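You operate a simulated robot arm through the tools that you are given. There is no shell and no other tool. Be economical: measure what you need, move in short steps, check, and stop when the job is done.

The job below is to be done with a simulated two-armed robot. You get a single attempt, and the scene is never put back.

Task
On the top of the narrow table, fold the grey cloth in half.

Only the result counts: the job must be done as asked and must still hold three seconds after the hand-in. Knocking over, shifting, dropping, spilling or breaking anything else fails it. Flat cloth is picked up by pressing the open fingertips on it (5 to 10 N) and closing them slowly along it; thin cloth reads only 2 to 8 mm in the jaws.

Robot
Two 7-joint arms with two-finger parallel grippers on one trunk, on a base that drives. Base frame: it is fixed to the floor where the robot stands at the start and does not move with it; the origin is under the middle of the robot, x ahead of it, y to its left, z up. Units: mm, rad, N and s.
The left shoulder is at the start at [82, 174, 1158], the right one opposite. With the tool pointing down near the work surface each hand reaches from about 240 to 700 mm from the robot's upright axis, wherever it stands, measured 20 degrees to its own side. Places, roughly: top of the narrow table [500, -100, 800]. Payload 3.6 kg a hand.
Tool frame (each hand has its own): the origin (TCP) lies between the finger pads and is the grasp point; the fingertips stand 30 mm ahead of it; z points along the fingers, y is the line along which they close. The gripper opens to 110 mm. The fingers are 20 mm wide and 10 mm thick; the gripper's body (48 by 112 mm) begins 55 mm behind the TCP.
Orientation is that of the tool frame in the base frame, as [roll, pitch, yaw] about the fixed x, y, z axes, in that order (R = Rz(yaw) Ry(pitch) Rx(roll)). With the fingers straight down and closing along the base's y, the tool's x points along the base's -x, its y along +y and its z along -z.

Tools
- The arms move only by the tool send_rows. It takes "left_increments", "right_increments" or both (then of equal length, played together; a hand with none holds still); each is a list of rows, each a list of 3 entries, a list of its own where there are three numbers: the shift along the tool's x, y, z in units of 300 mm (1.0 is 300 mm), then the turn, a rotation vector about the tool's x, y, z in units of 120 degrees (1.0 is 120 degrees), then the closure, from 0 (fully open) to 1 (shut). In form: [[[tx, ty, tz], [rx, ry, rz], hand], ...]. A call has 1 to 12 rows; each row is the pose to reach, as a shift and turn from the pose commanded when the call began, along the tool's axes at that moment. A call with a number of a shift or a turn outside -1 to 1 is refused whole. Each row takes 0.2 s and may step no farther than 50 mm and 0.15 rad from the row before; otherwise, or with a gripper value out of range, the whole call is refused. Where a pose cannot be reached the arm comes as near as it can. A force on the tool above 40 N (or 10 N above the force at the start of the call, whichever is more), or a blocked arm, ends the call early, and 0.2 s more pass. The fingers move at their own pace (about 153 mm/s each) and stop on an object; they squeeze with about 41 N. The grip force told is the motor's: it shows also when the fingers shut on nothing. Time passes only in rows, and 0.2 s behind the last, so rows that repeat a pose let the fingers close. The reply holds the time, the measured pose of the TCP, the force on the tool along the base axes, the opening and the grip force, in the units named above and with some noise, with the torque about the TCP (base axes, N m) and any sound that the robot's microphone picked up.
- Cameras (640 x 400 px; columns grow to the right, rows downward): "scene" is now at [157.6, -7, 1300.4]; the picture's right is [-0.10, -1.00, 0.00], its down [-0.85, 0.08, -0.51] and it looks along [0.51, -0.05, -0.86] (base axes); focal length 264 px, centre (320, 200). "left" rides on the left gripper at [72, -17, -103] in its tool frame; the picture's right is [0.23, 0.97, 0.00], its down [-0.76, 0.18, -0.62] and it looks along [-0.61, 0.14, 0.78] (tool axes); focal length 222 px, centre (320, 200). "right" rides on the right gripper at [72, 17, -103] in its tool frame; the picture's right is [-0.23, 0.97, 0.00], its down [-0.76, -0.18, -0.62] and it looks along [-0.61, -0.14, 0.78] (tool axes); focal length 222 px, centre (320, 200). There is no depth. A picture from a camera that has moved, and an enlarged one, comes with that camera's place and axes in the base frame and with its lens.
- get_image(camera): a new picture of that camera. It takes no simulated time.
- lift_body(by): slides the trunk up (or, below 0, down) by that many mm; the arms and the scene camera ride with it, the base frame stays. It gives what a move gives, with no picture.
- base_move(legs): drives the robot by 1 to 6 legs, each [ahead, left, turn to the left] in mm, mm and rad, along the robot's own axes; the way and the turn of a leg run together, so that a leg with both is an arc; at most 1500 mm and 3.142 rad a leg. The arms and the cameras ride along, it lands a little off, and it stops where it bumps. It gives what a move gives.
- aim_head(pan, tilt): turns the head with the scene camera to pan (to the left, within 1.501 rad either way) and tilt (down, from -0.506 to 1.204), counted from straight ahead of the robot. It gives what a move gives.
- close_up(camera, box): a new picture of the part [left, top, right, bottom] of that camera's present view, enlarged. It takes no simulated time.
- job_done(): hands the job in; it is judged then, once.

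Go step by step. Nothing tells you exact positions but the pictures and the camera data: compare them with the known pose of the tool, close in by small moves and look again before you grip or let go. The budget is 120 turns and 88 pictures, counting those below and the enlarged ones. Unless the task says otherwise, let go and move clear before handing in, and close with one line.

The tools are called after "Request:" as name(argument=value, ...) on one line, values as JSON. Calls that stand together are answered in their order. send_rows: Moves the arms, as the interface text tells. Its arguments: {"type":"object","properties":{"left_increments":{"type":"array","items":{"type":"array"}},"right_increments":{"type":"array","items":{"type":"array"}}},"required":[]} The other tools are called the same way: lift_body (by) slides the trunk up or down; base_move (legs) drives the base; aim_head (pan, tilt) turns the head that bears the scene camera; get_image (camera) takes a picture; close_up (camera, box) takes an enlarged picture of a part of a camera's view; job_done () hands the job in.

At the start:

```text
time_s: 0.0
left_tcp_pos: [447.0, 134.7, 951.3]
left_tcp_rot: [-3.141, -0.003, -3.14]
left_force: [0.2, 0.0, -0.6]
left_torque: [-0.02, 0.0, 0.0]
left_opening: 110.0
left_finger_force: 0.1
right_tcp_pos: [333.2, -242.6, 996.8]
right_tcp_rot: [3.141, 0.0, -3.14]
right_force: [0.9, 0.7, 0.1]
right_torque: [0.03, 0.02, 0.0]
right_opening: 110.1
right_finger_force: 0.1
trunk travel left (down, up): [-275.0, 488.0]
robot x, y, heading: [-0.2, -1.8, 0.004]
head pan, tilt: [-0.098, 1.031]
```

scene: 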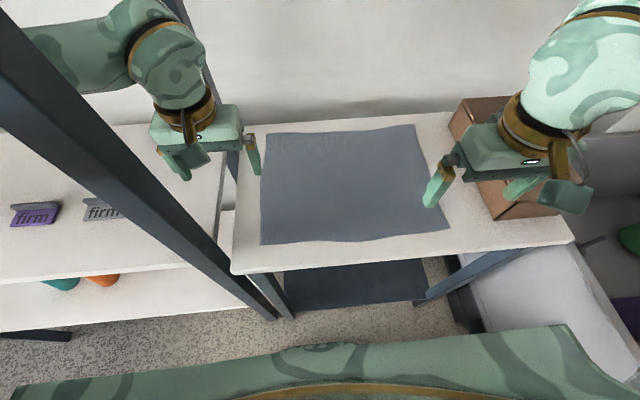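
right: 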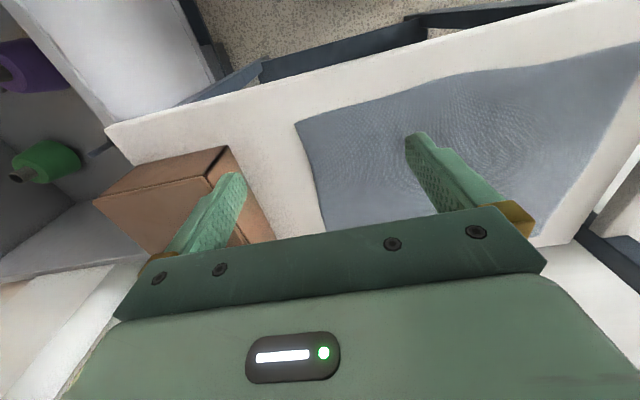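
left: 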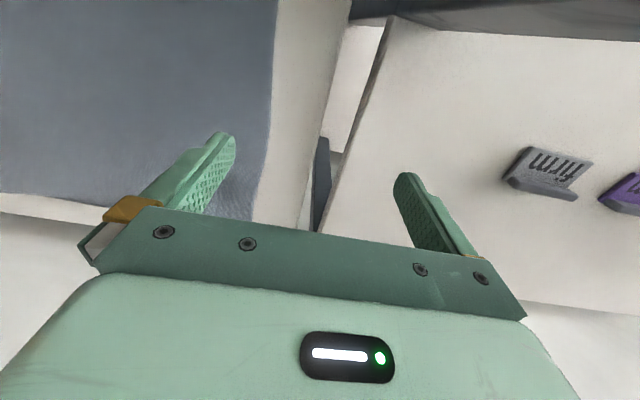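

The grey cloth lies flat at roughly x 360–660 and y −300 to +90. A tall post stands near the left arm, so I'll look around before moving.

Request:
aim_head(pan=0.6, tilt=0.6)

Request:
get_image(camera="scene")

Request:
aim_head(pan=-0.1, tilt=0.6)

Request:
get_image(camera="scene")

```text
time_s: 1.1
left_tcp_pos: [447.2, 135.5, 952.0]
left_tcp_rot: [-3.14, -0.001, -3.14]
left_force: [0.0, 0.6, -0.6]
left_torque: [0.0, -0.02, 0.02]
left_opening: 110.1
left_finger_force: 0.0
right_tcp_pos: [333.9, -240.0, 995.1]
right_tcp_rot: [3.141, 0.0, 3.141]
right_force: [-0.5, -0.5, 0.1]
right_torque: [0.0, -0.03, 0.0]
right_opening: 109.7
right_finger_force: 0.0
trunk travel left (down, up): [-275.0, 488.0]
robot x, y, heading: [1.0, -2.8, -0.002]
head pan, tilt: [0.6, 0.6]
```

```text
84 pictures are left
camera scene: at [163.2, 49.5, 1334.6], right [0.56, -0.83, 0.0], down [-0.47, -0.32, -0.82], along [0.68, 0.47, -0.57], focal length 264 px, centre (320, 200)
```

scene: 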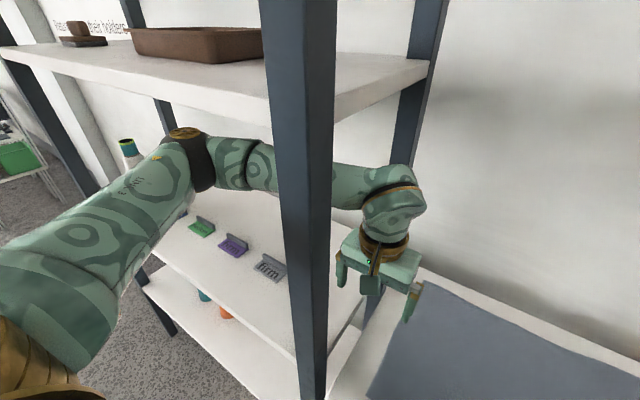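

```text
time_s: 2.1
left_tcp_pos: [446.9, 134.7, 951.4]
left_tcp_rot: [-3.141, -0.002, -3.141]
left_force: [0.2, 0.1, 0.6]
left_torque: [0.01, 0.02, -0.01]
left_opening: 110.0
left_finger_force: 0.1
right_tcp_pos: [333.0, -241.0, 996.9]
right_tcp_rot: [-3.141, 0.0, -3.141]
right_force: [0.2, 0.4, 0.7]
right_torque: [-0.04, 0.02, -0.01]
right_opening: 110.1
right_finger_force: 0.1
trunk travel left (down, up): [-275.0, 488.0]
robot x, y, heading: [-1.0, -0.1, -0.002]
head pan, tilt: [-0.099, 0.6]
```

```text
83 pictures are left
camera scene: at [178.2, -9.1, 1334.6], right [-0.1, -1.0, 0.0], down [-0.56, 0.06, -0.82], along [0.82, -0.08, -0.57], focal length 264 px, centre (320, 200)
```

scene: 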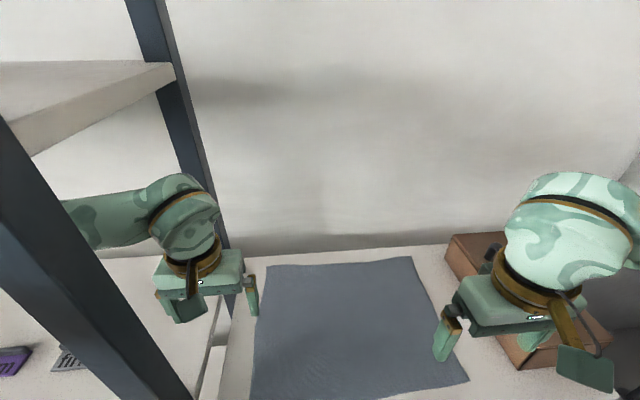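

The left arm reaches around the near post of the shelf unit, so I have to back it out first. I'll check the free space on the right side and below.

Request:
aim_head(pan=-0.9, tilt=0.7)

Request:
get_image(camera="scene")

Request:
aim_head(pan=0.9, tilt=0.7)

Request:
get_image(camera="scene")

Request:
aim_head(pan=0.3, tilt=1.2)

Request:
get_image(camera="scene")

```text
time_s: 3.3
left_tcp_pos: [447.5, 134.3, 951.9]
left_tcp_rot: [-3.139, -0.002, -3.14]
left_force: [-1.0, -0.3, -0.5]
left_torque: [-0.02, 0.0, 0.0]
left_opening: 110.1
left_finger_force: 0.1
right_tcp_pos: [333.2, -241.2, 995.9]
right_tcp_rot: [-3.141, 0.001, -3.141]
right_force: [-0.7, -0.5, 0.2]
right_torque: [0.05, -0.02, 0.0]
right_opening: 110.0
right_finger_force: 0.0
trunk travel left (down, up): [-275.0, 488.0]
robot x, y, heading: [-1.7, 1.4, 0.003]
head pan, tilt: [-0.901, 0.7]
```

```text
82 pictures are left
camera scene: at [143.1, -66.9, 1326.0], right [-0.78, -0.62, 0.0], down [-0.4, 0.5, -0.76], along [0.48, -0.6, -0.64], focal length 264 px, centre (320, 200)
```

scene: 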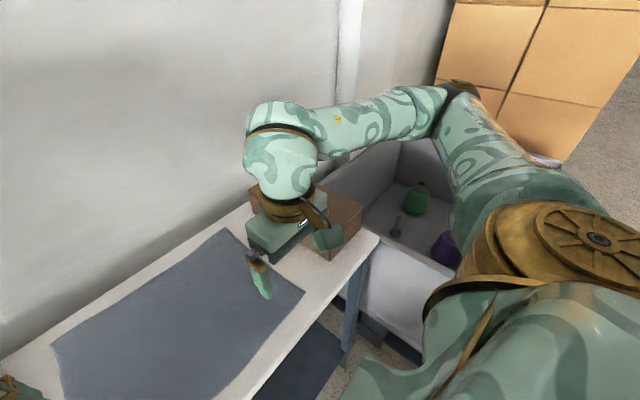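

```text
time_s: 5.1
left_tcp_pos: [447.5, 134.3, 952.2]
left_tcp_rot: [-3.139, -0.001, -3.14]
left_force: [-0.2, 0.0, -0.3]
left_torque: [-0.01, 0.03, -0.01]
left_opening: 110.1
left_finger_force: 0.0
right_tcp_pos: [333.7, -240.8, 996.2]
right_tcp_rot: [-3.141, 0.0, -3.14]
right_force: [-0.8, -0.1, -0.2]
right_torque: [-0.04, -0.01, 0.0]
right_opening: 110.1
right_finger_force: 0.1
trunk travel left (down, up): [-275.0, 488.0]
robot x, y, heading: [0.4, -0.2, -0.0]
head pan, tilt: [0.901, 0.7]
```

```text
81 pictures are left
camera scene: at [143.1, 66.2, 1326.0], right [0.78, -0.62, 0.0], down [-0.4, -0.5, -0.76], along [0.48, 0.6, -0.64], focal length 264 px, centre (320, 200)
```

scene: 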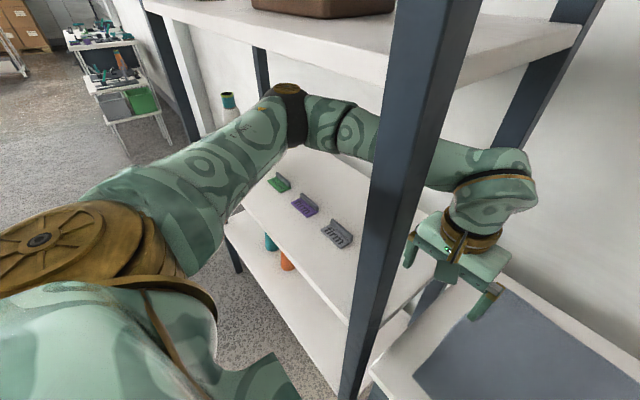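

```text
time_s: 6.1
left_tcp_pos: [447.2, 135.1, 952.1]
left_tcp_rot: [-3.139, -0.002, -3.139]
left_force: [-0.1, 0.0, 0.7]
left_torque: [0.02, -0.02, 0.01]
left_opening: 110.1
left_finger_force: 0.0
right_tcp_pos: [333.9, -240.5, 995.0]
right_tcp_rot: [-3.141, 0.002, -3.14]
right_force: [0.1, -0.2, 1.4]
right_torque: [0.05, -0.03, -0.01]
right_opening: 109.9
right_finger_force: 0.1
trunk travel left (down, up): [-275.0, 488.0]
robot x, y, heading: [2.7, 3.1, -0.001]
head pan, tilt: [0.3, 1.201]
```

```text
80 pictures are left
camera scene: at [143.7, 16.2, 1290.1], right [0.3, -0.95, 0.0], down [-0.89, -0.28, -0.36], along [0.35, 0.11, -0.93], focal length 264 px, centre (320, 200)
```

scene: 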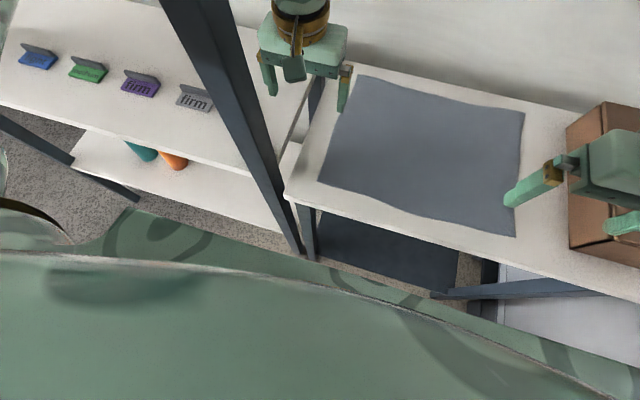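

The shelf is open to the left, with its far post around y 1100. I'll close the left hand, drop the trunk a little, and move the hand forward so that it clears the back of the post.

Request:
lift_body(by=-40)

Request:
send_rows(left_increments=[[[0, 0, 0], [0, 0, 0], 1], [[-0.07, 0, 0], [0, 0, 0], 1], [[-0.14, 0, 0], [0, 0, 0], 1], [[-0.2, 0, 0], [0, 0, 0], 1], [[-0.2, 0, 0], [0, 0, 0], 1]])

Request:
aim_head(pan=0.8, tilt=0.6)

Request:
get_image(camera="scene")

Request:
get_image(camera="left")

```text
time_s: 6.9
left_tcp_pos: [446.3, 135.2, 912.6]
left_tcp_rot: [-3.14, -0.001, -3.141]
left_force: [0.4, -0.7, 0.4]
left_torque: [0.03, 0.04, 0.03]
left_opening: 110.1
left_finger_force: 0.0
right_tcp_pos: [334.9, -241.4, 955.5]
right_tcp_rot: [3.14, -0.008, -3.141]
right_force: [-0.3, 0.2, 0.0]
right_torque: [-0.01, -0.05, 0.03]
right_opening: 110.0
right_finger_force: 0.1
trunk travel left (down, up): [-235.0, 528.0]
robot x, y, heading: [1.0, 2.6, -0.001]
head pan, tilt: [0.3, 1.201]
```

```text
time_s: 8.1
left_tcp_pos: [508.1, 135.4, 911.7]
left_tcp_rot: [-3.139, -0.003, -3.139]
left_force: [0.0, -0.2, 0.4]
left_torque: [0.01, -0.01, 0.01]
left_opening: 0.3
left_finger_force: 37.5
right_tcp_pos: [336.6, -240.6, 955.4]
right_tcp_rot: [-3.14, -0.01, -3.141]
right_force: [0.5, -0.1, 1.3]
right_torque: [0.0, -0.02, 0.0]
right_opening: 110.1
right_finger_force: 0.1
trunk travel left (down, up): [-235.0, 528.0]
robot x, y, heading: [-1.9, -1.1, -0.0]
head pan, tilt: [0.3, 1.201]
```

```text
time_s: 9.1
left_tcp_pos: [508.3, 135.9, 911.9]
left_tcp_rot: [-3.139, -0.001, -3.141]
left_force: [-0.4, -0.2, -0.7]
left_torque: [0.03, 0.0, -0.03]
left_opening: 0.1
left_finger_force: 37.8
right_tcp_pos: [335.7, -241.0, 954.6]
right_tcp_rot: [3.141, -0.011, 3.141]
right_force: [0.6, 0.2, 0.4]
right_torque: [0.03, -0.02, 0.0]
right_opening: 110.0
right_finger_force: 0.1
trunk travel left (down, up): [-235.0, 528.0]
robot x, y, heading: [-1.3, -3.6, 0.001]
head pan, tilt: [0.799, 0.6]
```

```text
79 pictures are left
camera scene: at [171.0, 62.9, 1293.3], right [0.72, -0.7, 0.0], down [-0.4, -0.41, -0.82], along [0.57, 0.59, -0.57], focal length 264 px, centre (320, 200)
```

scene: 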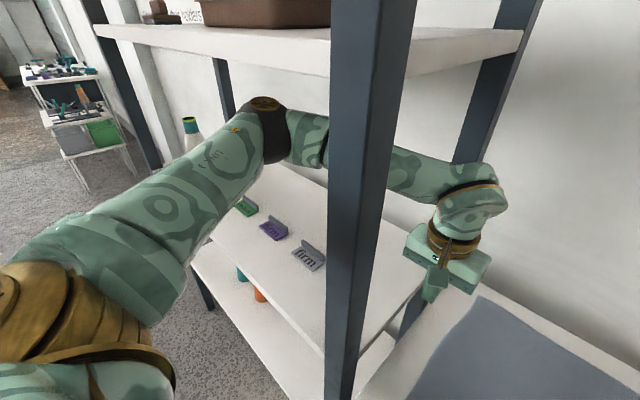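

```text
78 pictures are left
camera left: at [436.5, 117.9, 1012.5], right [-0.23, 0.97, 0.0], down [0.76, 0.18, 0.62], along [0.61, 0.14, -0.78], focal length 222 px, centre (320, 200)
```

left: 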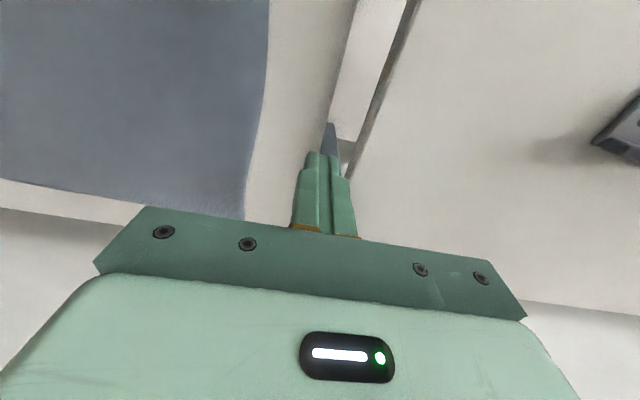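

The elbow sits below the upper shelf and the hand has room behind the post. I'll drive left about 190 mm so the hand passes the post on its left.

Request:
base_move(legs=[[0, 190, 0]])

Request:
get_image(camera="scene")

Request:
get_image(camera="left")

```text
time_s: 10.7
left_tcp_pos: [508.2, 327.0, 910.7]
left_tcp_rot: [-3.139, -0.003, -3.138]
left_force: [-0.4, 0.2, 0.1]
left_torque: [-0.04, 0.01, -0.01]
left_opening: 0.1
left_finger_force: 38.0
right_tcp_pos: [336.2, -48.7, 954.1]
right_tcp_rot: [-3.139, -0.01, -3.14]
right_force: [-0.3, 0.1, -0.1]
right_torque: [-0.02, 0.01, 0.01]
right_opening: 109.9
right_finger_force: 0.1
trunk travel left (down, up): [-235.0, 528.0]
robot x, y, heading: [-0.8, 190.5, 0.0]
head pan, tilt: [0.799, 0.6]
```

```text
77 pictures are left
camera scene: at [170.8, 255.3, 1293.3], right [0.72, -0.7, 0.0], down [-0.39, -0.41, -0.82], along [0.57, 0.59, -0.57], focal length 264 px, centre (320, 200)
```

scene: 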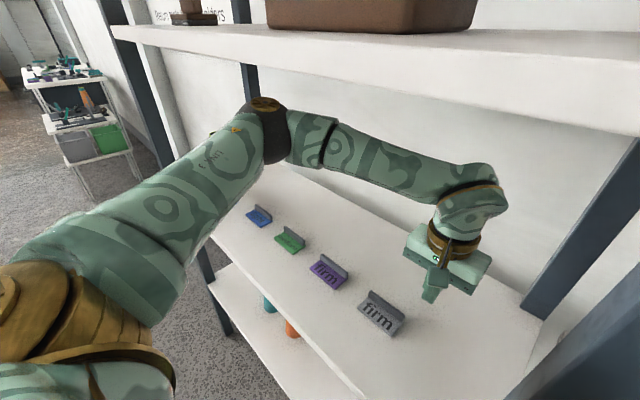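

```text
76 pictures are left
camera left: at [436.3, 310.1, 1012.4], right [-0.23, 0.97, 0.0], down [0.76, 0.18, 0.62], along [0.61, 0.14, -0.78], focal length 222 px, centre (320, 200)
```

left: 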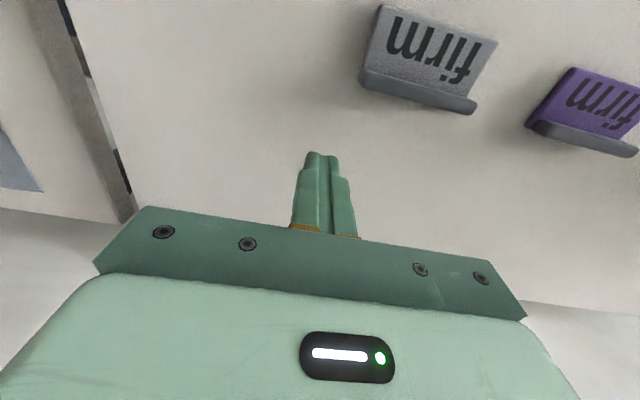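

The hand is well left of the post, about 60 mm clear, and above the shelf items. I'll back straight out.

Request:
base_move(legs=[[-330, 0, 0]])

Request:
get_image(camera="scene")

```text
time_s: 12.8
left_tcp_pos: [179.7, 324.4, 911.0]
left_tcp_rot: [-3.14, 0.001, 3.137]
left_force: [-0.3, 0.0, 0.9]
left_torque: [0.01, 0.0, -0.01]
left_opening: 0.0
left_finger_force: 37.8
right_tcp_pos: [4.2, -52.1, 953.4]
right_tcp_rot: [-3.141, -0.007, 3.136]
right_force: [-0.7, 0.6, 0.3]
right_torque: [0.02, 0.01, -0.03]
right_opening: 110.1
right_finger_force: 0.1
trunk travel left (down, up): [-235.0, 528.0]
robot x, y, heading: [-329.6, 191.4, -0.007]
head pan, tilt: [0.799, 0.6]
```

```text
75 pictures are left
camera scene: at [-159.7, 253.6, 1293.6], right [0.71, -0.7, 0.0], down [-0.4, -0.4, -0.83], along [0.58, 0.59, -0.56], focal length 264 px, centre (320, 200)
```

scene: 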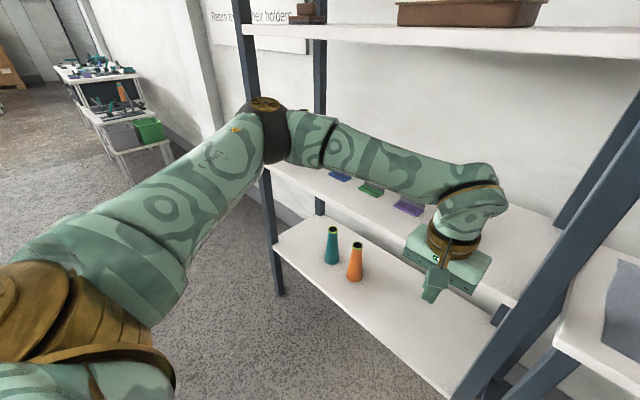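

The left arm is clear of the shelf. I plan to grip the two far corners with both arms stretched, then fold toward the near edge by driving the base back, which keeps the left elbow away from the post. First I'll move in front of the cloth, well back, and set up the arms there.

Request:
base_move(legs=[[0, -361, 0]])

Request:
aim_head(pan=0.0, tilt=0.9)

Request:
get_image(camera="scene")

```text
time_s: 15.2
left_tcp_pos: [178.0, -33.7, 910.0]
left_tcp_rot: [3.141, -0.001, -3.136]
left_force: [-0.6, 0.2, -0.6]
left_torque: [0.03, -0.02, -0.01]
left_opening: 0.0
left_finger_force: 38.0
right_tcp_pos: [5.6, -410.9, 955.4]
right_tcp_rot: [3.141, -0.012, -3.137]
right_force: [0.0, -0.1, 0.6]
right_torque: [0.02, 0.01, 0.01]
right_opening: 109.9
right_finger_force: 0.0
trunk travel left (down, up): [-235.0, 528.0]
robot x, y, heading: [-330.9, -170.0, 0.006]
head pan, tilt: [0.799, 0.6]
```

```text
time_s: 16.3
left_tcp_pos: [176.7, -34.0, 910.5]
left_tcp_rot: [-3.139, -0.001, -3.138]
left_force: [-0.7, 0.6, 0.1]
left_torque: [-0.02, 0.0, -0.01]
left_opening: 0.1
left_finger_force: 37.6
right_tcp_pos: [5.4, -411.1, 954.6]
right_tcp_rot: [3.141, -0.009, -3.137]
right_force: [0.3, -0.6, 0.0]
right_torque: [-0.02, 0.03, 0.0]
right_opening: 109.9
right_finger_force: 0.1
trunk travel left (down, up): [-235.0, 528.0]
robot x, y, heading: [-329.0, -168.1, 0.003]
head pan, tilt: [0.0, 0.901]
```

```text
74 pictures are left
camera scene: at [-145.7, -169.8, 1268.6], right [0.0, -1.0, 0.0], down [-0.78, 0.0, -0.62], along [0.62, 0.0, -0.78], focal length 264 px, centre (320, 200)
```

scene: 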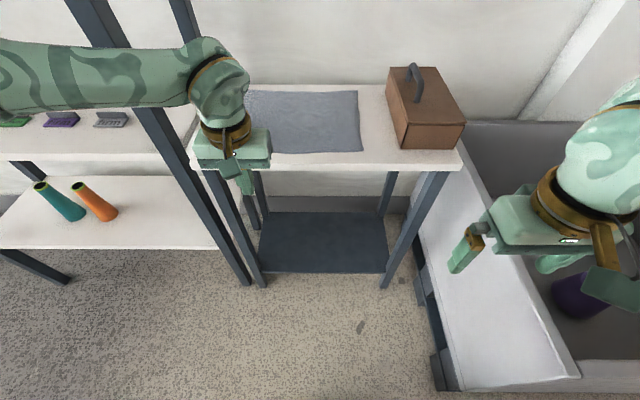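

The right-hand bin stretches forward but is clear of the robot. I'll put both hands in the stretched formation while still back from the table.

Request:
send_rows(left_increments=[[[-0.055, 0.04, 0], [0, 0, 0], 0.45], [[-0.11, 0.08, 0], [0, 0, 0], 0.45], [[-0.17, 0.12, 0], [0, 0, 0], 0.45], [[-0.23, 0.16, 0], [0, 0, 0], 0.45], [[-0.29, 0.2, 0], [0, 0, 0], 0.45], [[-0.35, 0.24, 0], [0, 0, 0], 0.45], [[-0.4, 0.28, 0], [0, 0, 0], 0.45], [[-0.45, 0.32, 0], [0, 0, 0], 0.45], [[-0.45, 0.32, 0], [0, 0, 0], 0.45]], right_increments=[[[-0.122, 0.056, 0], [0, 0, 0], 0.45], [[-0.245, 0.112, 0], [0, 0, 0], 0.45], [[-0.367, 0.168, 0], [0, 0, 0], 0.45], [[-0.49, 0.224, 0], [0, 0, 0], 0.45], [[-0.61, 0.28, 0], [0, 0, 0], 0.45], [[-0.73, 0.336, 0], [0, 0, 0], 0.45], [[-0.86, 0.392, 0], [0, 0, 0], 0.45], [[-0.98, 0.45, 0], [0, 0, 0], 0.45], [[-0.98, 0.45, 0], [0, 0, 0], 0.45]])

Request:
aim_head(pan=0.3, tilt=0.7)

Request:
get_image(camera="scene")

```text
time_s: 18.3
left_tcp_pos: [298.4, 49.2, 910.6]
left_tcp_rot: [-3.139, -0.002, -3.136]
left_force: [0.6, 0.0, -0.7]
left_torque: [0.04, 0.03, 0.02]
left_opening: 60.8
left_finger_force: 0.1
left hand out of reach, approached as far as the arm can: row 8, 9
right_tcp_pos: [297.6, -275.1, 951.1]
right_tcp_rot: [-3.141, -0.01, -3.14]
right_force: [0.2, -0.4, 0.2]
right_torque: [0.04, 0.0, -0.02]
right_opening: 60.7
right_finger_force: 0.0
trunk travel left (down, up): [-235.0, 528.0]
robot x, y, heading: [-327.3, -169.8, 0.007]
head pan, tilt: [0.0, 0.901]
```

```text
time_s: 19.1
left_tcp_pos: [298.2, 50.9, 910.6]
left_tcp_rot: [-3.139, -0.002, -3.136]
left_force: [0.6, 0.3, -0.1]
left_torque: [0.02, 0.01, 0.0]
left_opening: 60.5
left_finger_force: 0.0
right_tcp_pos: [296.5, -274.3, 950.2]
right_tcp_rot: [3.141, -0.011, -3.138]
right_force: [0.2, -0.4, 0.3]
right_torque: [-0.01, 0.01, 0.02]
right_opening: 60.8
right_finger_force: 0.2
trunk travel left (down, up): [-235.0, 528.0]
robot x, y, heading: [-334.2, -168.1, 0.0]
head pan, tilt: [0.3, 0.7]
```

```text
73 pictures are left
camera scene: at [-140.0, -144.7, 1284.7], right [0.3, -0.95, 0.0], down [-0.62, -0.19, -0.76], along [0.73, 0.23, -0.65], focal length 264 px, centre (320, 200)
```

scene: 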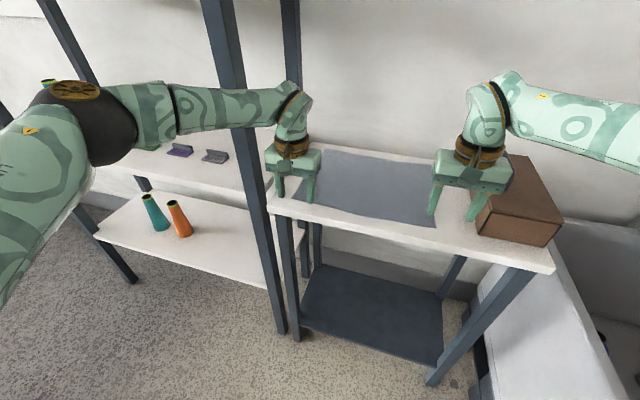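

The left arm is near its limit and its elbow sits about 100 mm out to the side. If I tilt the fingers forward about 30°, stand further right and turn slightly left, the elbow should stay well clear of the post. I'll set that up here, still back from the table.

Request:
base_move(legs=[[0, -111, 0], [0, 0, 0.175]])

Request:
send_rows(left_increments=[[[0, 0, 0], [0, -0.065, 0], 0.45], [[0, 0, 0], [0, -0.13, 0], 0.45], [[0, 0, 0], [0, -0.195, 0], 0.45], [[0, 0, 0], [0, -0.25, 0], 0.45], [[-0.12, 0, 0], [0, -0.25, 0], 0.45], [[-0.24, 0, 0], [0, -0.25, 0], 0.45], [[-0.34, 0, 0], [0, -0.25, 0], 0.45], [[-0.34, 0, 0], [0, -0.25, 0], 0.45]], right_increments=[[[0, 0, 0], [0, -0.065, 0], 0.45], [[0, 0, 0], [0, -0.13, 0], 0.45], [[0, 0, 0.04], [0, -0.195, 0], 0.45], [[0, 0, 0.08], [0, -0.25, 0], 0.45], [[-0.05, 0, 0.12], [0, -0.25, 0], 0.45], [[-0.1, 0, 0.12], [0, -0.25, 0], 0.45], [[-0.1, 0, 0.12], [0, -0.25, 0], 0.45], [[-0.1, 0, 0.12], [0, -0.25, 0], 0.45]])

Request:
get_image(camera="scene")

```text
time_s: 21.0
left_tcp_pos: [247.8, 49.9, 910.4]
left_tcp_rot: [-3.14, -0.001, -2.955]
left_force: [-0.2, 0.0, 0.2]
left_torque: [0.0, -0.01, 0.0]
left_opening: 60.3
left_finger_force: 0.0
right_tcp_pos: [305.3, -270.8, 950.1]
right_tcp_rot: [3.141, -0.011, -2.957]
right_force: [0.4, 0.0, 0.4]
right_torque: [-0.02, 0.01, 0.01]
right_opening: 60.7
right_finger_force: 0.1
trunk travel left (down, up): [-235.0, 528.0]
robot x, y, heading: [-326.7, -278.9, 0.185]
head pan, tilt: [0.3, 0.7]
```

```text
time_s: 22.8
left_tcp_pos: [348.9, 68.2, 908.8]
left_tcp_rot: [-3.139, 0.521, -2.955]
left_force: [0.3, 0.5, -0.3]
left_torque: [-0.01, 0.02, -0.03]
left_opening: 60.6
left_finger_force: 0.0
right_tcp_pos: [334.4, -265.5, 914.8]
right_tcp_rot: [-3.141, 0.512, -2.956]
right_force: [0.1, 0.4, -0.5]
right_torque: [0.0, -0.03, 0.0]
right_opening: 60.2
right_finger_force: 0.0
trunk travel left (down, up): [-235.0, 528.0]
robot x, y, heading: [-330.5, -278.5, 0.184]
head pan, tilt: [0.3, 0.7]
```

```text
72 pictures are left
camera scene: at [-147.9, -221.6, 1284.8], right [0.47, -0.88, 0.0], down [-0.57, -0.3, -0.76], along [0.68, 0.36, -0.64], focal length 264 px, centre (320, 200)
```

scene: 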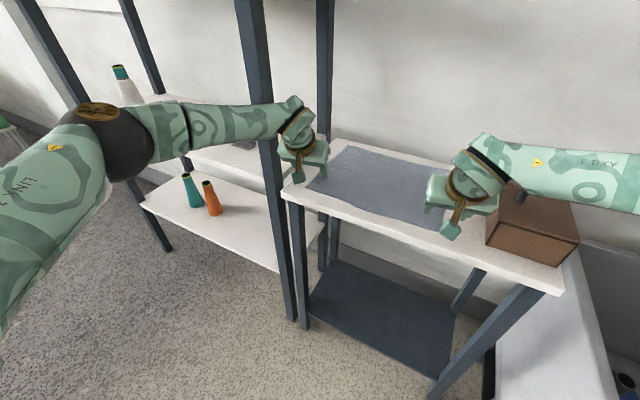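

Both hands reached the tilted formation and the elbow looks well right of the post line. I'll drive forward in two steps along +x and check partway.

Request:
base_move(legs=[[158, -29, 0]])

Request:
aim_head(pan=0.5, tilt=0.8)

Request:
get_image(camera="scene")

```text
time_s: 24.2
left_tcp_pos: [511.4, 67.2, 908.1]
left_tcp_rot: [-3.14, 0.521, -2.957]
left_force: [0.0, 1.2, 0.8]
left_torque: [-0.03, 0.01, 0.01]
left_opening: 60.6
left_finger_force: 0.1
right_tcp_pos: [495.8, -267.8, 914.9]
right_tcp_rot: [3.139, 0.511, -2.958]
right_force: [0.3, 0.4, 0.0]
right_torque: [0.01, 0.03, 0.01]
right_opening: 60.6
right_finger_force: 0.1
trunk travel left (down, up): [-235.0, 528.0]
robot x, y, heading: [-166.7, -283.3, 0.184]
head pan, tilt: [0.3, 0.7]
```

```text
time_s: 24.9
left_tcp_pos: [509.4, 66.7, 908.0]
left_tcp_rot: [-3.14, 0.521, -2.957]
left_force: [-0.9, 0.3, -0.6]
left_torque: [-0.02, 0.02, 0.01]
left_opening: 60.6
left_finger_force: 0.1
right_tcp_pos: [495.2, -266.8, 915.0]
right_tcp_rot: [-3.141, 0.513, -2.961]
right_force: [-0.1, 0.4, -0.8]
right_torque: [-0.02, 0.0, 0.02]
right_opening: 60.7
right_finger_force: 0.0
trunk travel left (down, up): [-235.0, 528.0]
robot x, y, heading: [-169.5, -281.8, 0.184]
head pan, tilt: [0.499, 0.799]
```

```text
71 pictures are left
camera scene: at [0.3, -211.1, 1276.5], right [0.63, -0.78, 0.0], down [-0.56, -0.45, -0.7], along [0.54, 0.44, -0.72], focal length 264 px, centre (320, 200)
```

scene: 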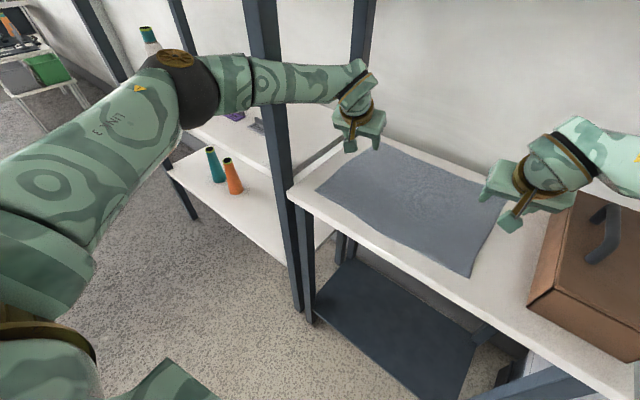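

The elbow and forearm pass in front of the post with margin. I'll drive on 115 mm and look through both hand cameras.

Request:
base_move(legs=[[113, -21, 0]])

Request:
get_image(camera="scene")

Request:
get_image(camera="left")

Request:
get_image(camera="right")

```text
time_s: 26.2
left_tcp_pos: [627.0, 63.2, 910.2]
left_tcp_rot: [3.139, 0.523, -2.961]
left_force: [0.6, 0.3, -0.9]
left_torque: [-0.01, -0.03, 0.02]
left_opening: 60.7
left_finger_force: 0.1
right_tcp_pos: [609.0, -269.5, 915.6]
right_tcp_rot: [3.138, 0.512, -2.962]
right_force: [0.4, 0.4, 0.7]
right_torque: [-0.04, 0.0, 0.01]
right_opening: 60.4
right_finger_force: 0.1
trunk travel left (down, up): [-235.0, 528.0]
robot x, y, heading: [-56.5, -285.0, 0.182]
head pan, tilt: [0.499, 0.799]
```

```text
70 pictures are left
camera scene: at [116.3, -214.5, 1276.5], right [0.63, -0.78, 0.0], down [-0.56, -0.45, -0.7], along [0.54, 0.44, -0.72], focal length 264 px, centre (320, 200)
```

scene: 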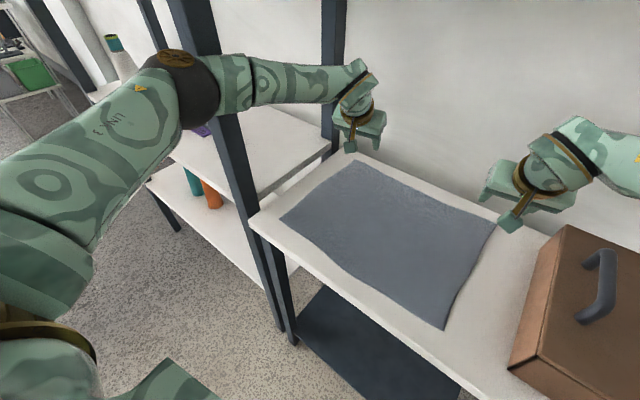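

```text
69 pictures are left
camera left: at [517.2, 25.1, 960.2], right [-0.37, 0.92, -0.11], down [0.31, 0.24, 0.92], along [0.88, 0.31, -0.38], focal length 222 px, centre (320, 200)
```

left: 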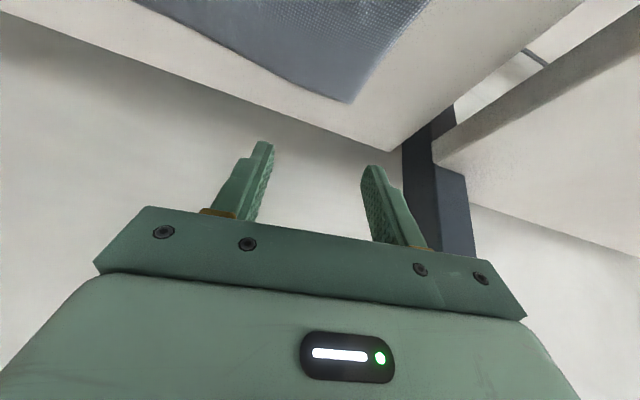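

```text
68 pictures are left
camera right: at [495.2, -274.9, 969.3], right [0.02, 0.99, 0.11], down [0.38, -0.11, 0.92], along [0.92, 0.03, -0.38], focal length 222 px, centre (320, 200)
```

right: 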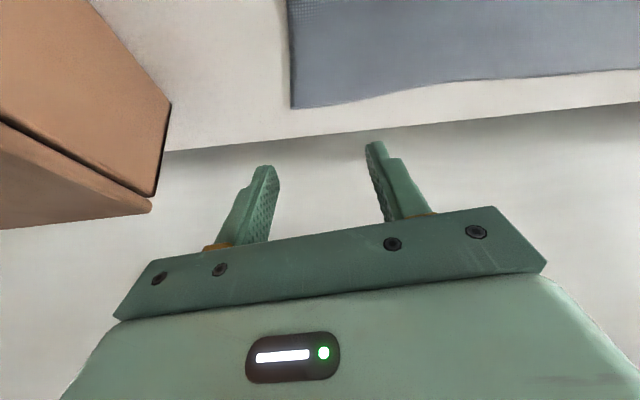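

From the hand cameras the far-left cloth corner is at about (657, 91) and the far-right at about (661, −287). I'll line both hands up just inside those corners, fingers about 44 mm apart, roughly 14 mm above the cloth.

Request:
send_rows(left_increments=[[[0.04, -0.012, 0.07], [0, 0, 0], 0.6], [[0.08, -0.024, 0.14], [0, 0, 0], 0.6], [[0.116, -0.034, 0.202], [0, 0, 0], 0.6], [[0.116, -0.034, 0.202], [0, 0, 0], 0.6]], right_increments=[[[0.02, 0.01, 0.085], [0, 0, 0], 0.6], [[0.04, 0.02, 0.17], [0, 0, 0], 0.6], [[0.061, 0.03, 0.253], [0, 0, 0], 0.6], [[0.061, 0.03, 0.253], [0, 0, 0], 0.6]])

Request:
get_image(camera="left")

Request:
get_image(camera="right")

```text
time_s: 26.9
left_tcp_pos: [629.7, 56.9, 870.9]
left_tcp_rot: [-3.14, 0.558, -2.959]
left_force: [-9.7, -1.3, 23.4]
left_torque: [0.57, 0.2, 0.28]
left_opening: 44.1
left_finger_force: 0.5
right_tcp_pos: [626.6, -256.7, 871.3]
right_tcp_rot: [3.133, 0.539, -2.966]
right_force: [-6.9, -1.2, 24.3]
right_torque: [-0.62, -0.03, -0.32]
right_opening: 44.0
right_finger_force: 0.1
trunk travel left (down, up): [-235.0, 528.0]
robot x, y, heading: [-56.6, -282.4, 0.18]
head pan, tilt: [0.499, 0.799]
stopped in row 3 (right hand): the force on the tool passed its limit at 64 N (the readings are from after the stop); the commanded pose is now the measured one
```

```text
67 pictures are left
camera left: at [518.6, 19.6, 917.9], right [-0.36, 0.92, -0.12], down [0.28, 0.23, 0.93], along [0.89, 0.31, -0.34], focal length 222 px, centre (320, 200)
```

left: 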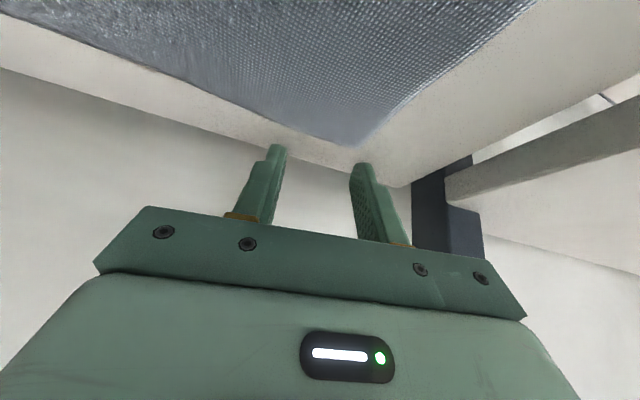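

```text
66 pictures are left
camera right: at [509.0, -261.5, 922.3], right [0.02, 0.99, 0.12], down [0.36, -0.12, 0.93], along [0.93, 0.03, -0.36], focal length 222 px, centre (320, 200)
```

right: 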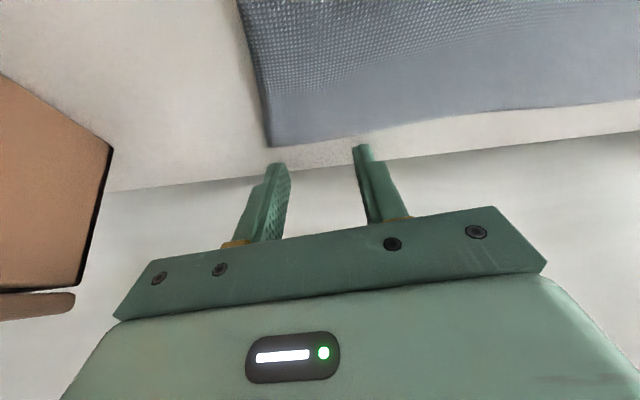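

The fingertips met the surface at about z 845, so the table is 45 mm higher than the rough figure. That puts the far corners at about (619, 72) and (618, −283). I'll lift slightly and step back over the cloth.

Request:
send_rows(left_increments=[[[-0.021, 0, -0.034], [0, 0, 0], 0.6], [[0.044, -0.023, -0.07], [0, 0, 0], 0.6], [[0.109, -0.047, -0.106], [0, 0, 0], 0.6], [[0.109, -0.047, -0.106], [0, 0, 0], 0.6]], right_increments=[[[-0.021, 0, -0.034], [0, 0, 0], 0.6], [[0.033, 0.023, -0.064], [0, 0, 0], 0.6], [[0.088, 0.047, -0.093], [0, 0, 0], 0.6], [[0.088, 0.047, -0.093], [0, 0, 0], 0.6]])

Request:
get_image(camera="left")

Request:
get_image(camera="right")

```text
time_s: 27.9
left_tcp_pos: [591.8, 31.5, 870.7]
left_tcp_rot: [3.137, 0.541, -2.966]
left_force: [2.3, -0.6, 10.2]
left_torque: [-0.21, -0.19, -0.05]
left_opening: 44.1
left_finger_force: 0.1
right_tcp_pos: [590.6, -252.8, 873.0]
right_tcp_rot: [3.133, 0.528, -2.966]
right_force: [0.1, -0.1, 1.0]
right_torque: [-0.01, 0.02, 0.03]
right_opening: 44.0
right_finger_force: 0.0
trunk travel left (down, up): [-235.0, 528.0]
robot x, y, heading: [-53.9, -283.6, 0.183]
head pan, tilt: [0.499, 0.799]
```

```text
65 pictures are left
camera left: at [481.3, -7.2, 919.8], right [-0.36, 0.92, -0.12], down [0.29, 0.23, 0.93], along [0.88, 0.3, -0.36], focal length 222 px, centre (320, 200)
```

left: 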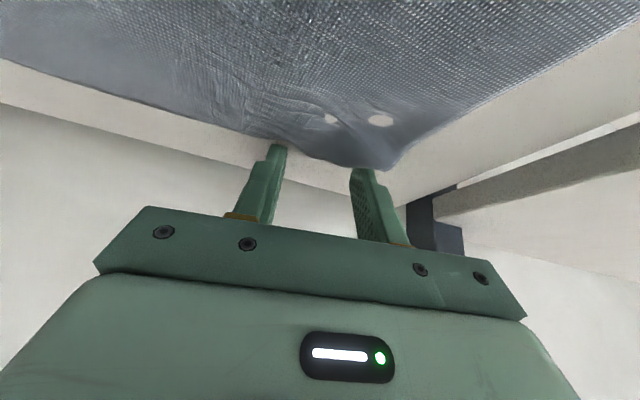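

```text
64 pictures are left
camera right: at [474.9, -257.4, 925.7], right [0.02, 0.99, 0.12], down [0.37, -0.12, 0.92], along [0.93, 0.03, -0.37], focal length 222 px, centre (320, 200)
```

right: 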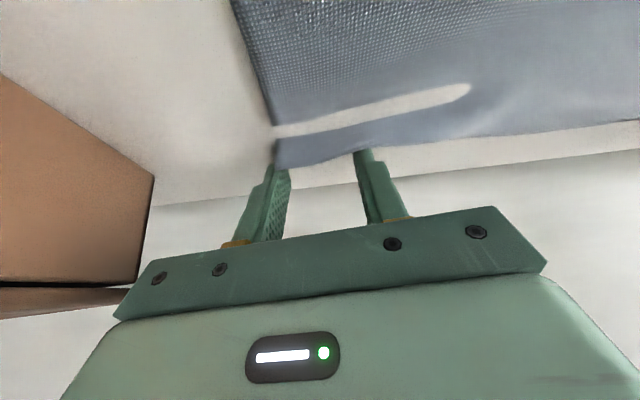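

The hands stayed low and nudged the cloth edge a little. I'll lift both 30 mm straight up and look again.

Request:
send_rows(left_increments=[[[-0.026, 0, -0.043], [0, 0, 0], 0.6], [[-0.052, 0, -0.086], [0, 0, 0], 0.6], [[-0.052, 0, -0.086], [0, 0, 0], 0.6], [[-0.052, 0, -0.086], [0, 0, 0], 0.6]], right_increments=[[[-0.026, 0, -0.043], [0, 0, 0], 0.6], [[-0.052, 0, -0.086], [0, 0, 0], 0.6], [[-0.052, 0, -0.086], [0, 0, 0], 0.6], [[-0.052, 0, -0.086], [0, 0, 0], 0.6]])

Request:
get_image(camera="left")

Request:
get_image(camera="right")

Request:
aim_head(pan=0.1, tilt=0.9)

Request:
get_image(camera="scene")

```text
time_s: 28.9
left_tcp_pos: [590.4, 32.0, 903.9]
left_tcp_rot: [3.137, 0.545, -2.963]
left_force: [-0.8, -0.5, -0.6]
left_torque: [0.01, 0.0, 0.0]
left_opening: 44.1
left_finger_force: 0.1
right_tcp_pos: [589.3, -253.7, 904.9]
right_tcp_rot: [3.132, 0.529, -2.967]
right_force: [0.1, -0.5, 0.1]
right_torque: [-0.03, -0.02, 0.0]
right_opening: 44.1
right_finger_force: 0.0
trunk travel left (down, up): [-235.0, 528.0]
robot x, y, heading: [-51.7, -283.0, 0.176]
head pan, tilt: [0.499, 0.799]
```

```text
63 pictures are left
camera left: at [479.6, -5.8, 952.6], right [-0.37, 0.92, -0.11], down [0.29, 0.23, 0.93], along [0.88, 0.31, -0.35], focal length 222 px, centre (320, 200)
```

left: 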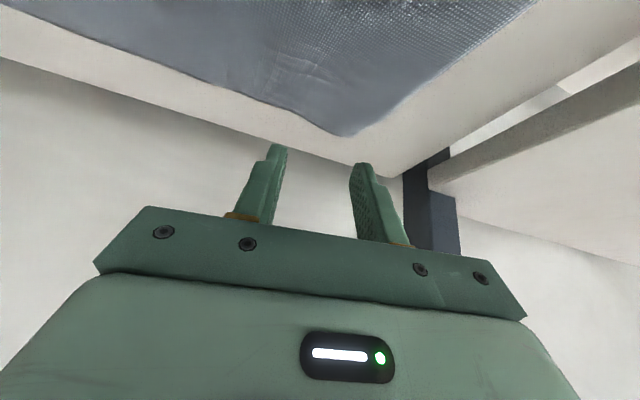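

```text
62 pictures are left
camera right: at [473.4, -258.7, 957.5], right [0.02, 0.99, 0.12], down [0.37, -0.12, 0.92], along [0.93, 0.03, -0.37], focal length 222 px, centre (320, 200)
```

right: 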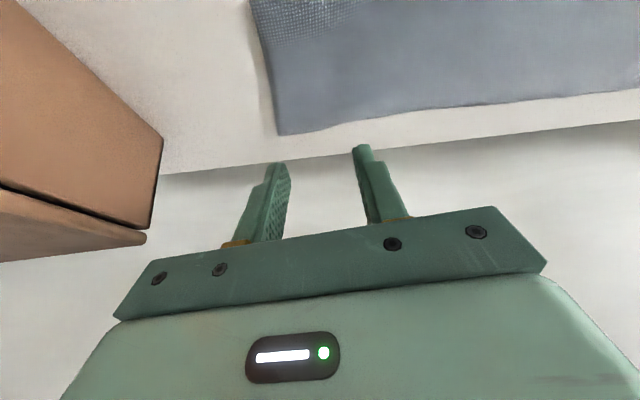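

```text
time_s: 29.8
left_tcp_pos: [591.3, 32.9, 904.3]
left_tcp_rot: [3.136, 0.547, -2.965]
left_force: [0.8, 0.6, -0.1]
left_torque: [0.01, -0.02, -0.02]
left_opening: 44.3
left_finger_force: 0.0
right_tcp_pos: [589.7, -254.0, 904.4]
right_tcp_rot: [3.131, 0.527, -2.966]
right_force: [0.5, 0.0, 0.1]
right_torque: [0.02, -0.02, -0.04]
right_opening: 43.9
right_finger_force: 0.0
trunk travel left (down, up): [-235.0, 528.0]
robot x, y, heading: [-53.6, -278.7, 0.178]
head pan, tilt: [0.099, 0.901]
```

```text
61 pictures are left
camera scene: at [124.1, -248.7, 1269.0], right [0.28, -0.96, -0.01], down [-0.75, -0.21, -0.62], along [0.6, 0.18, -0.78], focal length 264 px, centre (320, 200)
```

scene: 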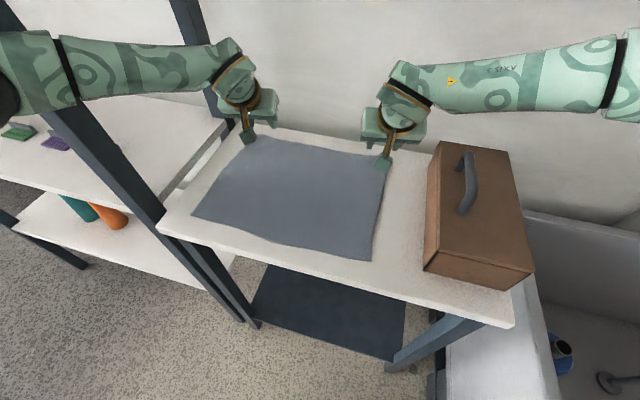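

The cloth is flat again, with far corners now at about (615, 55) and (618, −277). I'll shift both hands inward by 12 mm, narrow the fingers and come down to just above it.

Request:
send_rows(left_increments=[[[0.006, -0.039, -0.004], [0, 0, 0], 0.67], [[0.03, -0.039, 0.037], [0, 0, 0], 0.67], [[0.057, -0.039, 0.079], [0, 0, 0], 0.67], [[0.057, -0.039, 0.079], [0, 0, 0], 0.67]], right_increments=[[[-0.006, 0.039, 0.004], [0, 0, 0], 0.67], [[0.018, 0.039, 0.045], [0, 0, 0], 0.67], [[0.042, 0.039, 0.087], [0, 0, 0], 0.67], [[0.042, 0.039, 0.087], [0, 0, 0], 0.67]])

Request:
get_image(camera="left")

Request:
get_image(camera="right")

```text
time_s: 30.8
left_tcp_pos: [591.6, 25.2, 873.5]
left_tcp_rot: [-3.14, 0.546, -2.959]
left_force: [-0.4, -0.2, 1.0]
left_torque: [-0.02, 0.01, 0.02]
left_opening: 36.3
left_finger_force: 0.1
right_tcp_pos: [590.9, -237.4, 874.4]
right_tcp_rot: [3.138, 0.527, -2.965]
right_force: [-0.2, -0.2, 0.3]
right_torque: [0.0, 0.01, 0.0]
right_opening: 36.2
right_finger_force: 0.0
trunk travel left (down, up): [-235.0, 528.0]
robot x, y, heading: [-54.3, -282.5, 0.184]
head pan, tilt: [0.099, 0.901]
```

```text
60 pictures are left
camera left: at [481.3, -12.7, 922.2], right [-0.37, 0.92, -0.12], down [0.29, 0.24, 0.93], along [0.88, 0.31, -0.35], focal length 222 px, centre (320, 200)
```

left: 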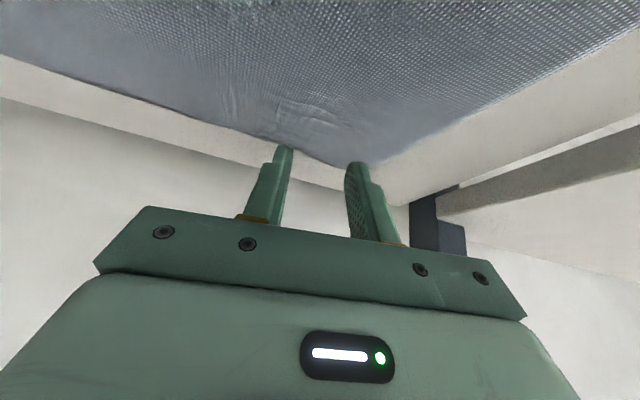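

```text
59 pictures are left
camera right: at [475.1, -241.3, 927.0], right [0.02, 0.99, 0.12], down [0.37, -0.12, 0.92], along [0.93, 0.03, -0.37], focal length 222 px, centre (320, 200)
```

right: 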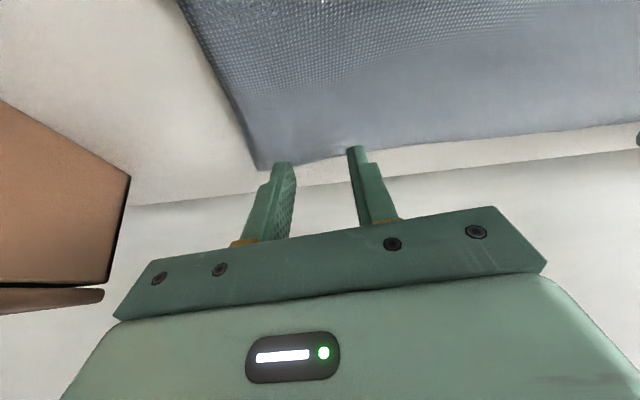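

Both tips hover about 3 mm above the cloth, close to its edge. I'll step 8 mm further in and lower gently while watching the force.

Request:
send_rows(left_increments=[[[0.022, 0.005, -0.013], [0, 0, 0], 0.67], [[0.0255, 0.005, -0.007], [0, 0, 0], 0.67], [[0.029, 0.005, -0.0013], [0, 0, 0], 0.67], [[0.029, 0.005, -0.0013], [0, 0, 0], 0.67]], right_increments=[[[0.022, 0.005, -0.013], [0, 0, 0], 0.67], [[0.0255, 0.005, -0.007], [0, 0, 0], 0.67], [[0.029, 0.005, -0.0013], [0, 0, 0], 0.67], [[0.029, 0.005, -0.0013], [0, 0, 0], 0.67]])

```text
time_s: 31.8
left_tcp_pos: [582.9, 24.3, 871.2]
left_tcp_rot: [-3.14, 0.549, -2.962]
left_force: [3.1, 0.1, 16.8]
left_torque: [0.17, -0.17, -0.04]
left_opening: 35.8
left_finger_force: 0.2
right_tcp_pos: [582.9, -237.6, 872.2]
right_tcp_rot: [3.136, 0.531, -2.964]
right_force: [2.2, -0.3, 7.7]
right_torque: [-0.12, -0.09, 0.01]
right_opening: 36.5
right_finger_force: 0.3
trunk travel left (down, up): [-235.0, 528.0]
robot x, y, heading: [-54.4, -283.8, 0.181]
head pan, tilt: [0.099, 0.901]
```

Contact is made: left 17 N, a bit hard, and right 8 N. I'll ease the left by about 1 mm and close both slowly along the cloth.

Request:
send_rows(left_increments=[[[-0.0017, 0, -0.0028], [0, 0, 0], 0.67], [[-0.0017, 0, -0.0028], [0, 0, 0], 0.71], [[-0.0017, 0, -0.0028], [0, 0, 0], 0.75], [[-0.0017, 0, -0.0028], [0, 0, 0], 0.79], [[-0.0017, 0, -0.0028], [0, 0, 0], 0.83], [[-0.0017, 0, -0.0028], [0, 0, 0], 0.87], [[-0.0017, 0, -0.0028], [0, 0, 0], 0.91], [[-0.0017, 0, -0.0028], [0, 0, 0], 0.95], [[-0.0017, 0, -0.0028], [0, 0, 0], 1], [[-0.0017, 0, -0.0028], [0, 0, 0], 1]], right_increments=[[[0, 0, 0], [0, 0, 0], 0.67], [[0, 0, 0], [0, 0, 0], 0.71], [[0, 0, 0], [0, 0, 0], 0.75], [[0, 0, 0], [0, 0, 0], 0.79], [[0, 0, 0], [0, 0, 0], 0.83], [[0, 0, 0], [0, 0, 0], 0.87], [[0, 0, 0], [0, 0, 0], 0.91], [[0, 0, 0], [0, 0, 0], 0.95], [[0, 0, 0], [0, 0, 0], 1], [[0, 0, 0], [0, 0, 0], 1]])

Request:
get_image(camera="left")

Request:
get_image(camera="right")

```text
time_s: 34.0
left_tcp_pos: [581.8, 24.0, 872.0]
left_tcp_rot: [-3.14, 0.548, -2.962]
left_force: [0.9, -10.9, 24.3]
left_torque: [-0.34, -0.19, -0.04]
left_opening: 1.9
left_finger_force: 41.5
right_tcp_pos: [581.0, -236.0, 871.8]
right_tcp_rot: [3.135, 0.529, -2.964]
right_force: [-0.2, 12.7, 5.2]
right_torque: [0.37, -0.01, 0.1]
right_opening: 1.9
right_finger_force: 41.0
trunk travel left (down, up): [-235.0, 528.0]
robot x, y, heading: [-55.7, -278.4, 0.179]
head pan, tilt: [0.099, 0.901]
```

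```text
58 pictures are left
camera left: at [471.5, -14.7, 920.2], right [-0.37, 0.92, -0.12], down [0.29, 0.23, 0.93], along [0.89, 0.3, -0.35], focal length 222 px, centre (320, 200)
```

left: 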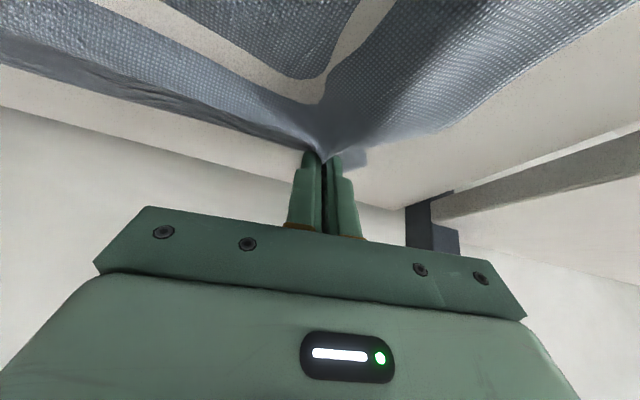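

```text
57 pictures are left
camera right: at [464.5, -241.6, 924.4], right [0.02, 0.99, 0.12], down [0.37, -0.12, 0.92], along [0.93, 0.03, -0.37], focal length 222 px, centre (320, 200)
```

right: 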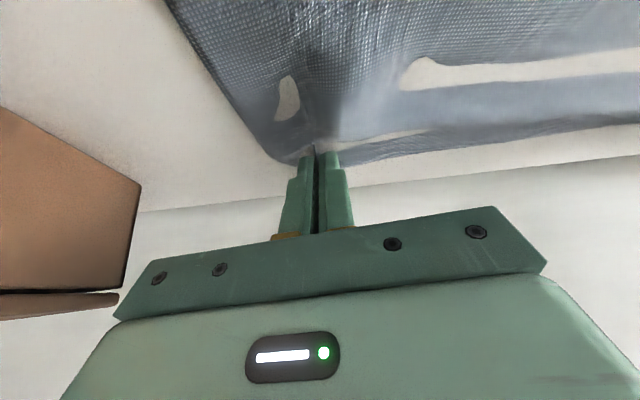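

Both grips read 1.9 mm against about 0.1 when empty, so cloth is in both jaws. I'll lift 45 mm and check.

Request:
send_rows(left_increments=[[[-0.026, 0, -0.042], [0, 0, 0], 1], [[-0.052, 0, -0.085], [0, 0, 0], 1], [[-0.078, 0, -0.128], [0, 0, 0], 1], [[-0.078, 0, -0.128], [0, 0, 0], 1]], right_increments=[[[-0.026, 0, -0.042], [0, 0, 0], 1], [[-0.052, 0, -0.085], [0, 0, 0], 1], [[-0.078, 0, -0.128], [0, 0, 0], 1], [[-0.078, 0, -0.128], [0, 0, 0], 1]])

Request:
get_image(camera="scene")

```text
time_s: 35.0
left_tcp_pos: [583.4, 22.4, 915.1]
left_tcp_rot: [3.141, 0.541, -2.962]
left_force: [0.4, -13.2, 0.1]
left_torque: [-0.41, -0.01, -0.02]
left_opening: 1.7
left_finger_force: 40.9
right_tcp_pos: [581.4, -240.0, 914.9]
right_tcp_rot: [3.134, 0.529, -2.962]
right_force: [0.5, 13.7, -0.2]
right_torque: [0.4, 0.03, 0.11]
right_opening: 1.9
right_finger_force: 40.9
trunk travel left (down, up): [-235.0, 528.0]
robot x, y, heading: [-51.4, -281.3, 0.185]
head pan, tilt: [0.099, 0.901]
```

```text
56 pictures are left
camera scene: at [125.1, -243.7, 1268.6], right [0.28, -0.96, 0.0], down [-0.75, -0.22, -0.62], along [0.6, 0.17, -0.78], focal length 264 px, centre (320, 200)
```

scene: 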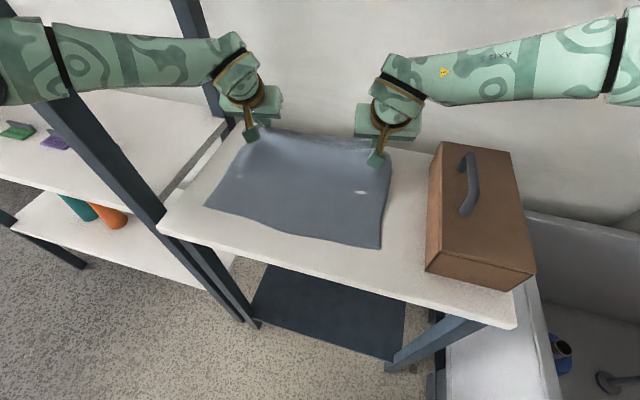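

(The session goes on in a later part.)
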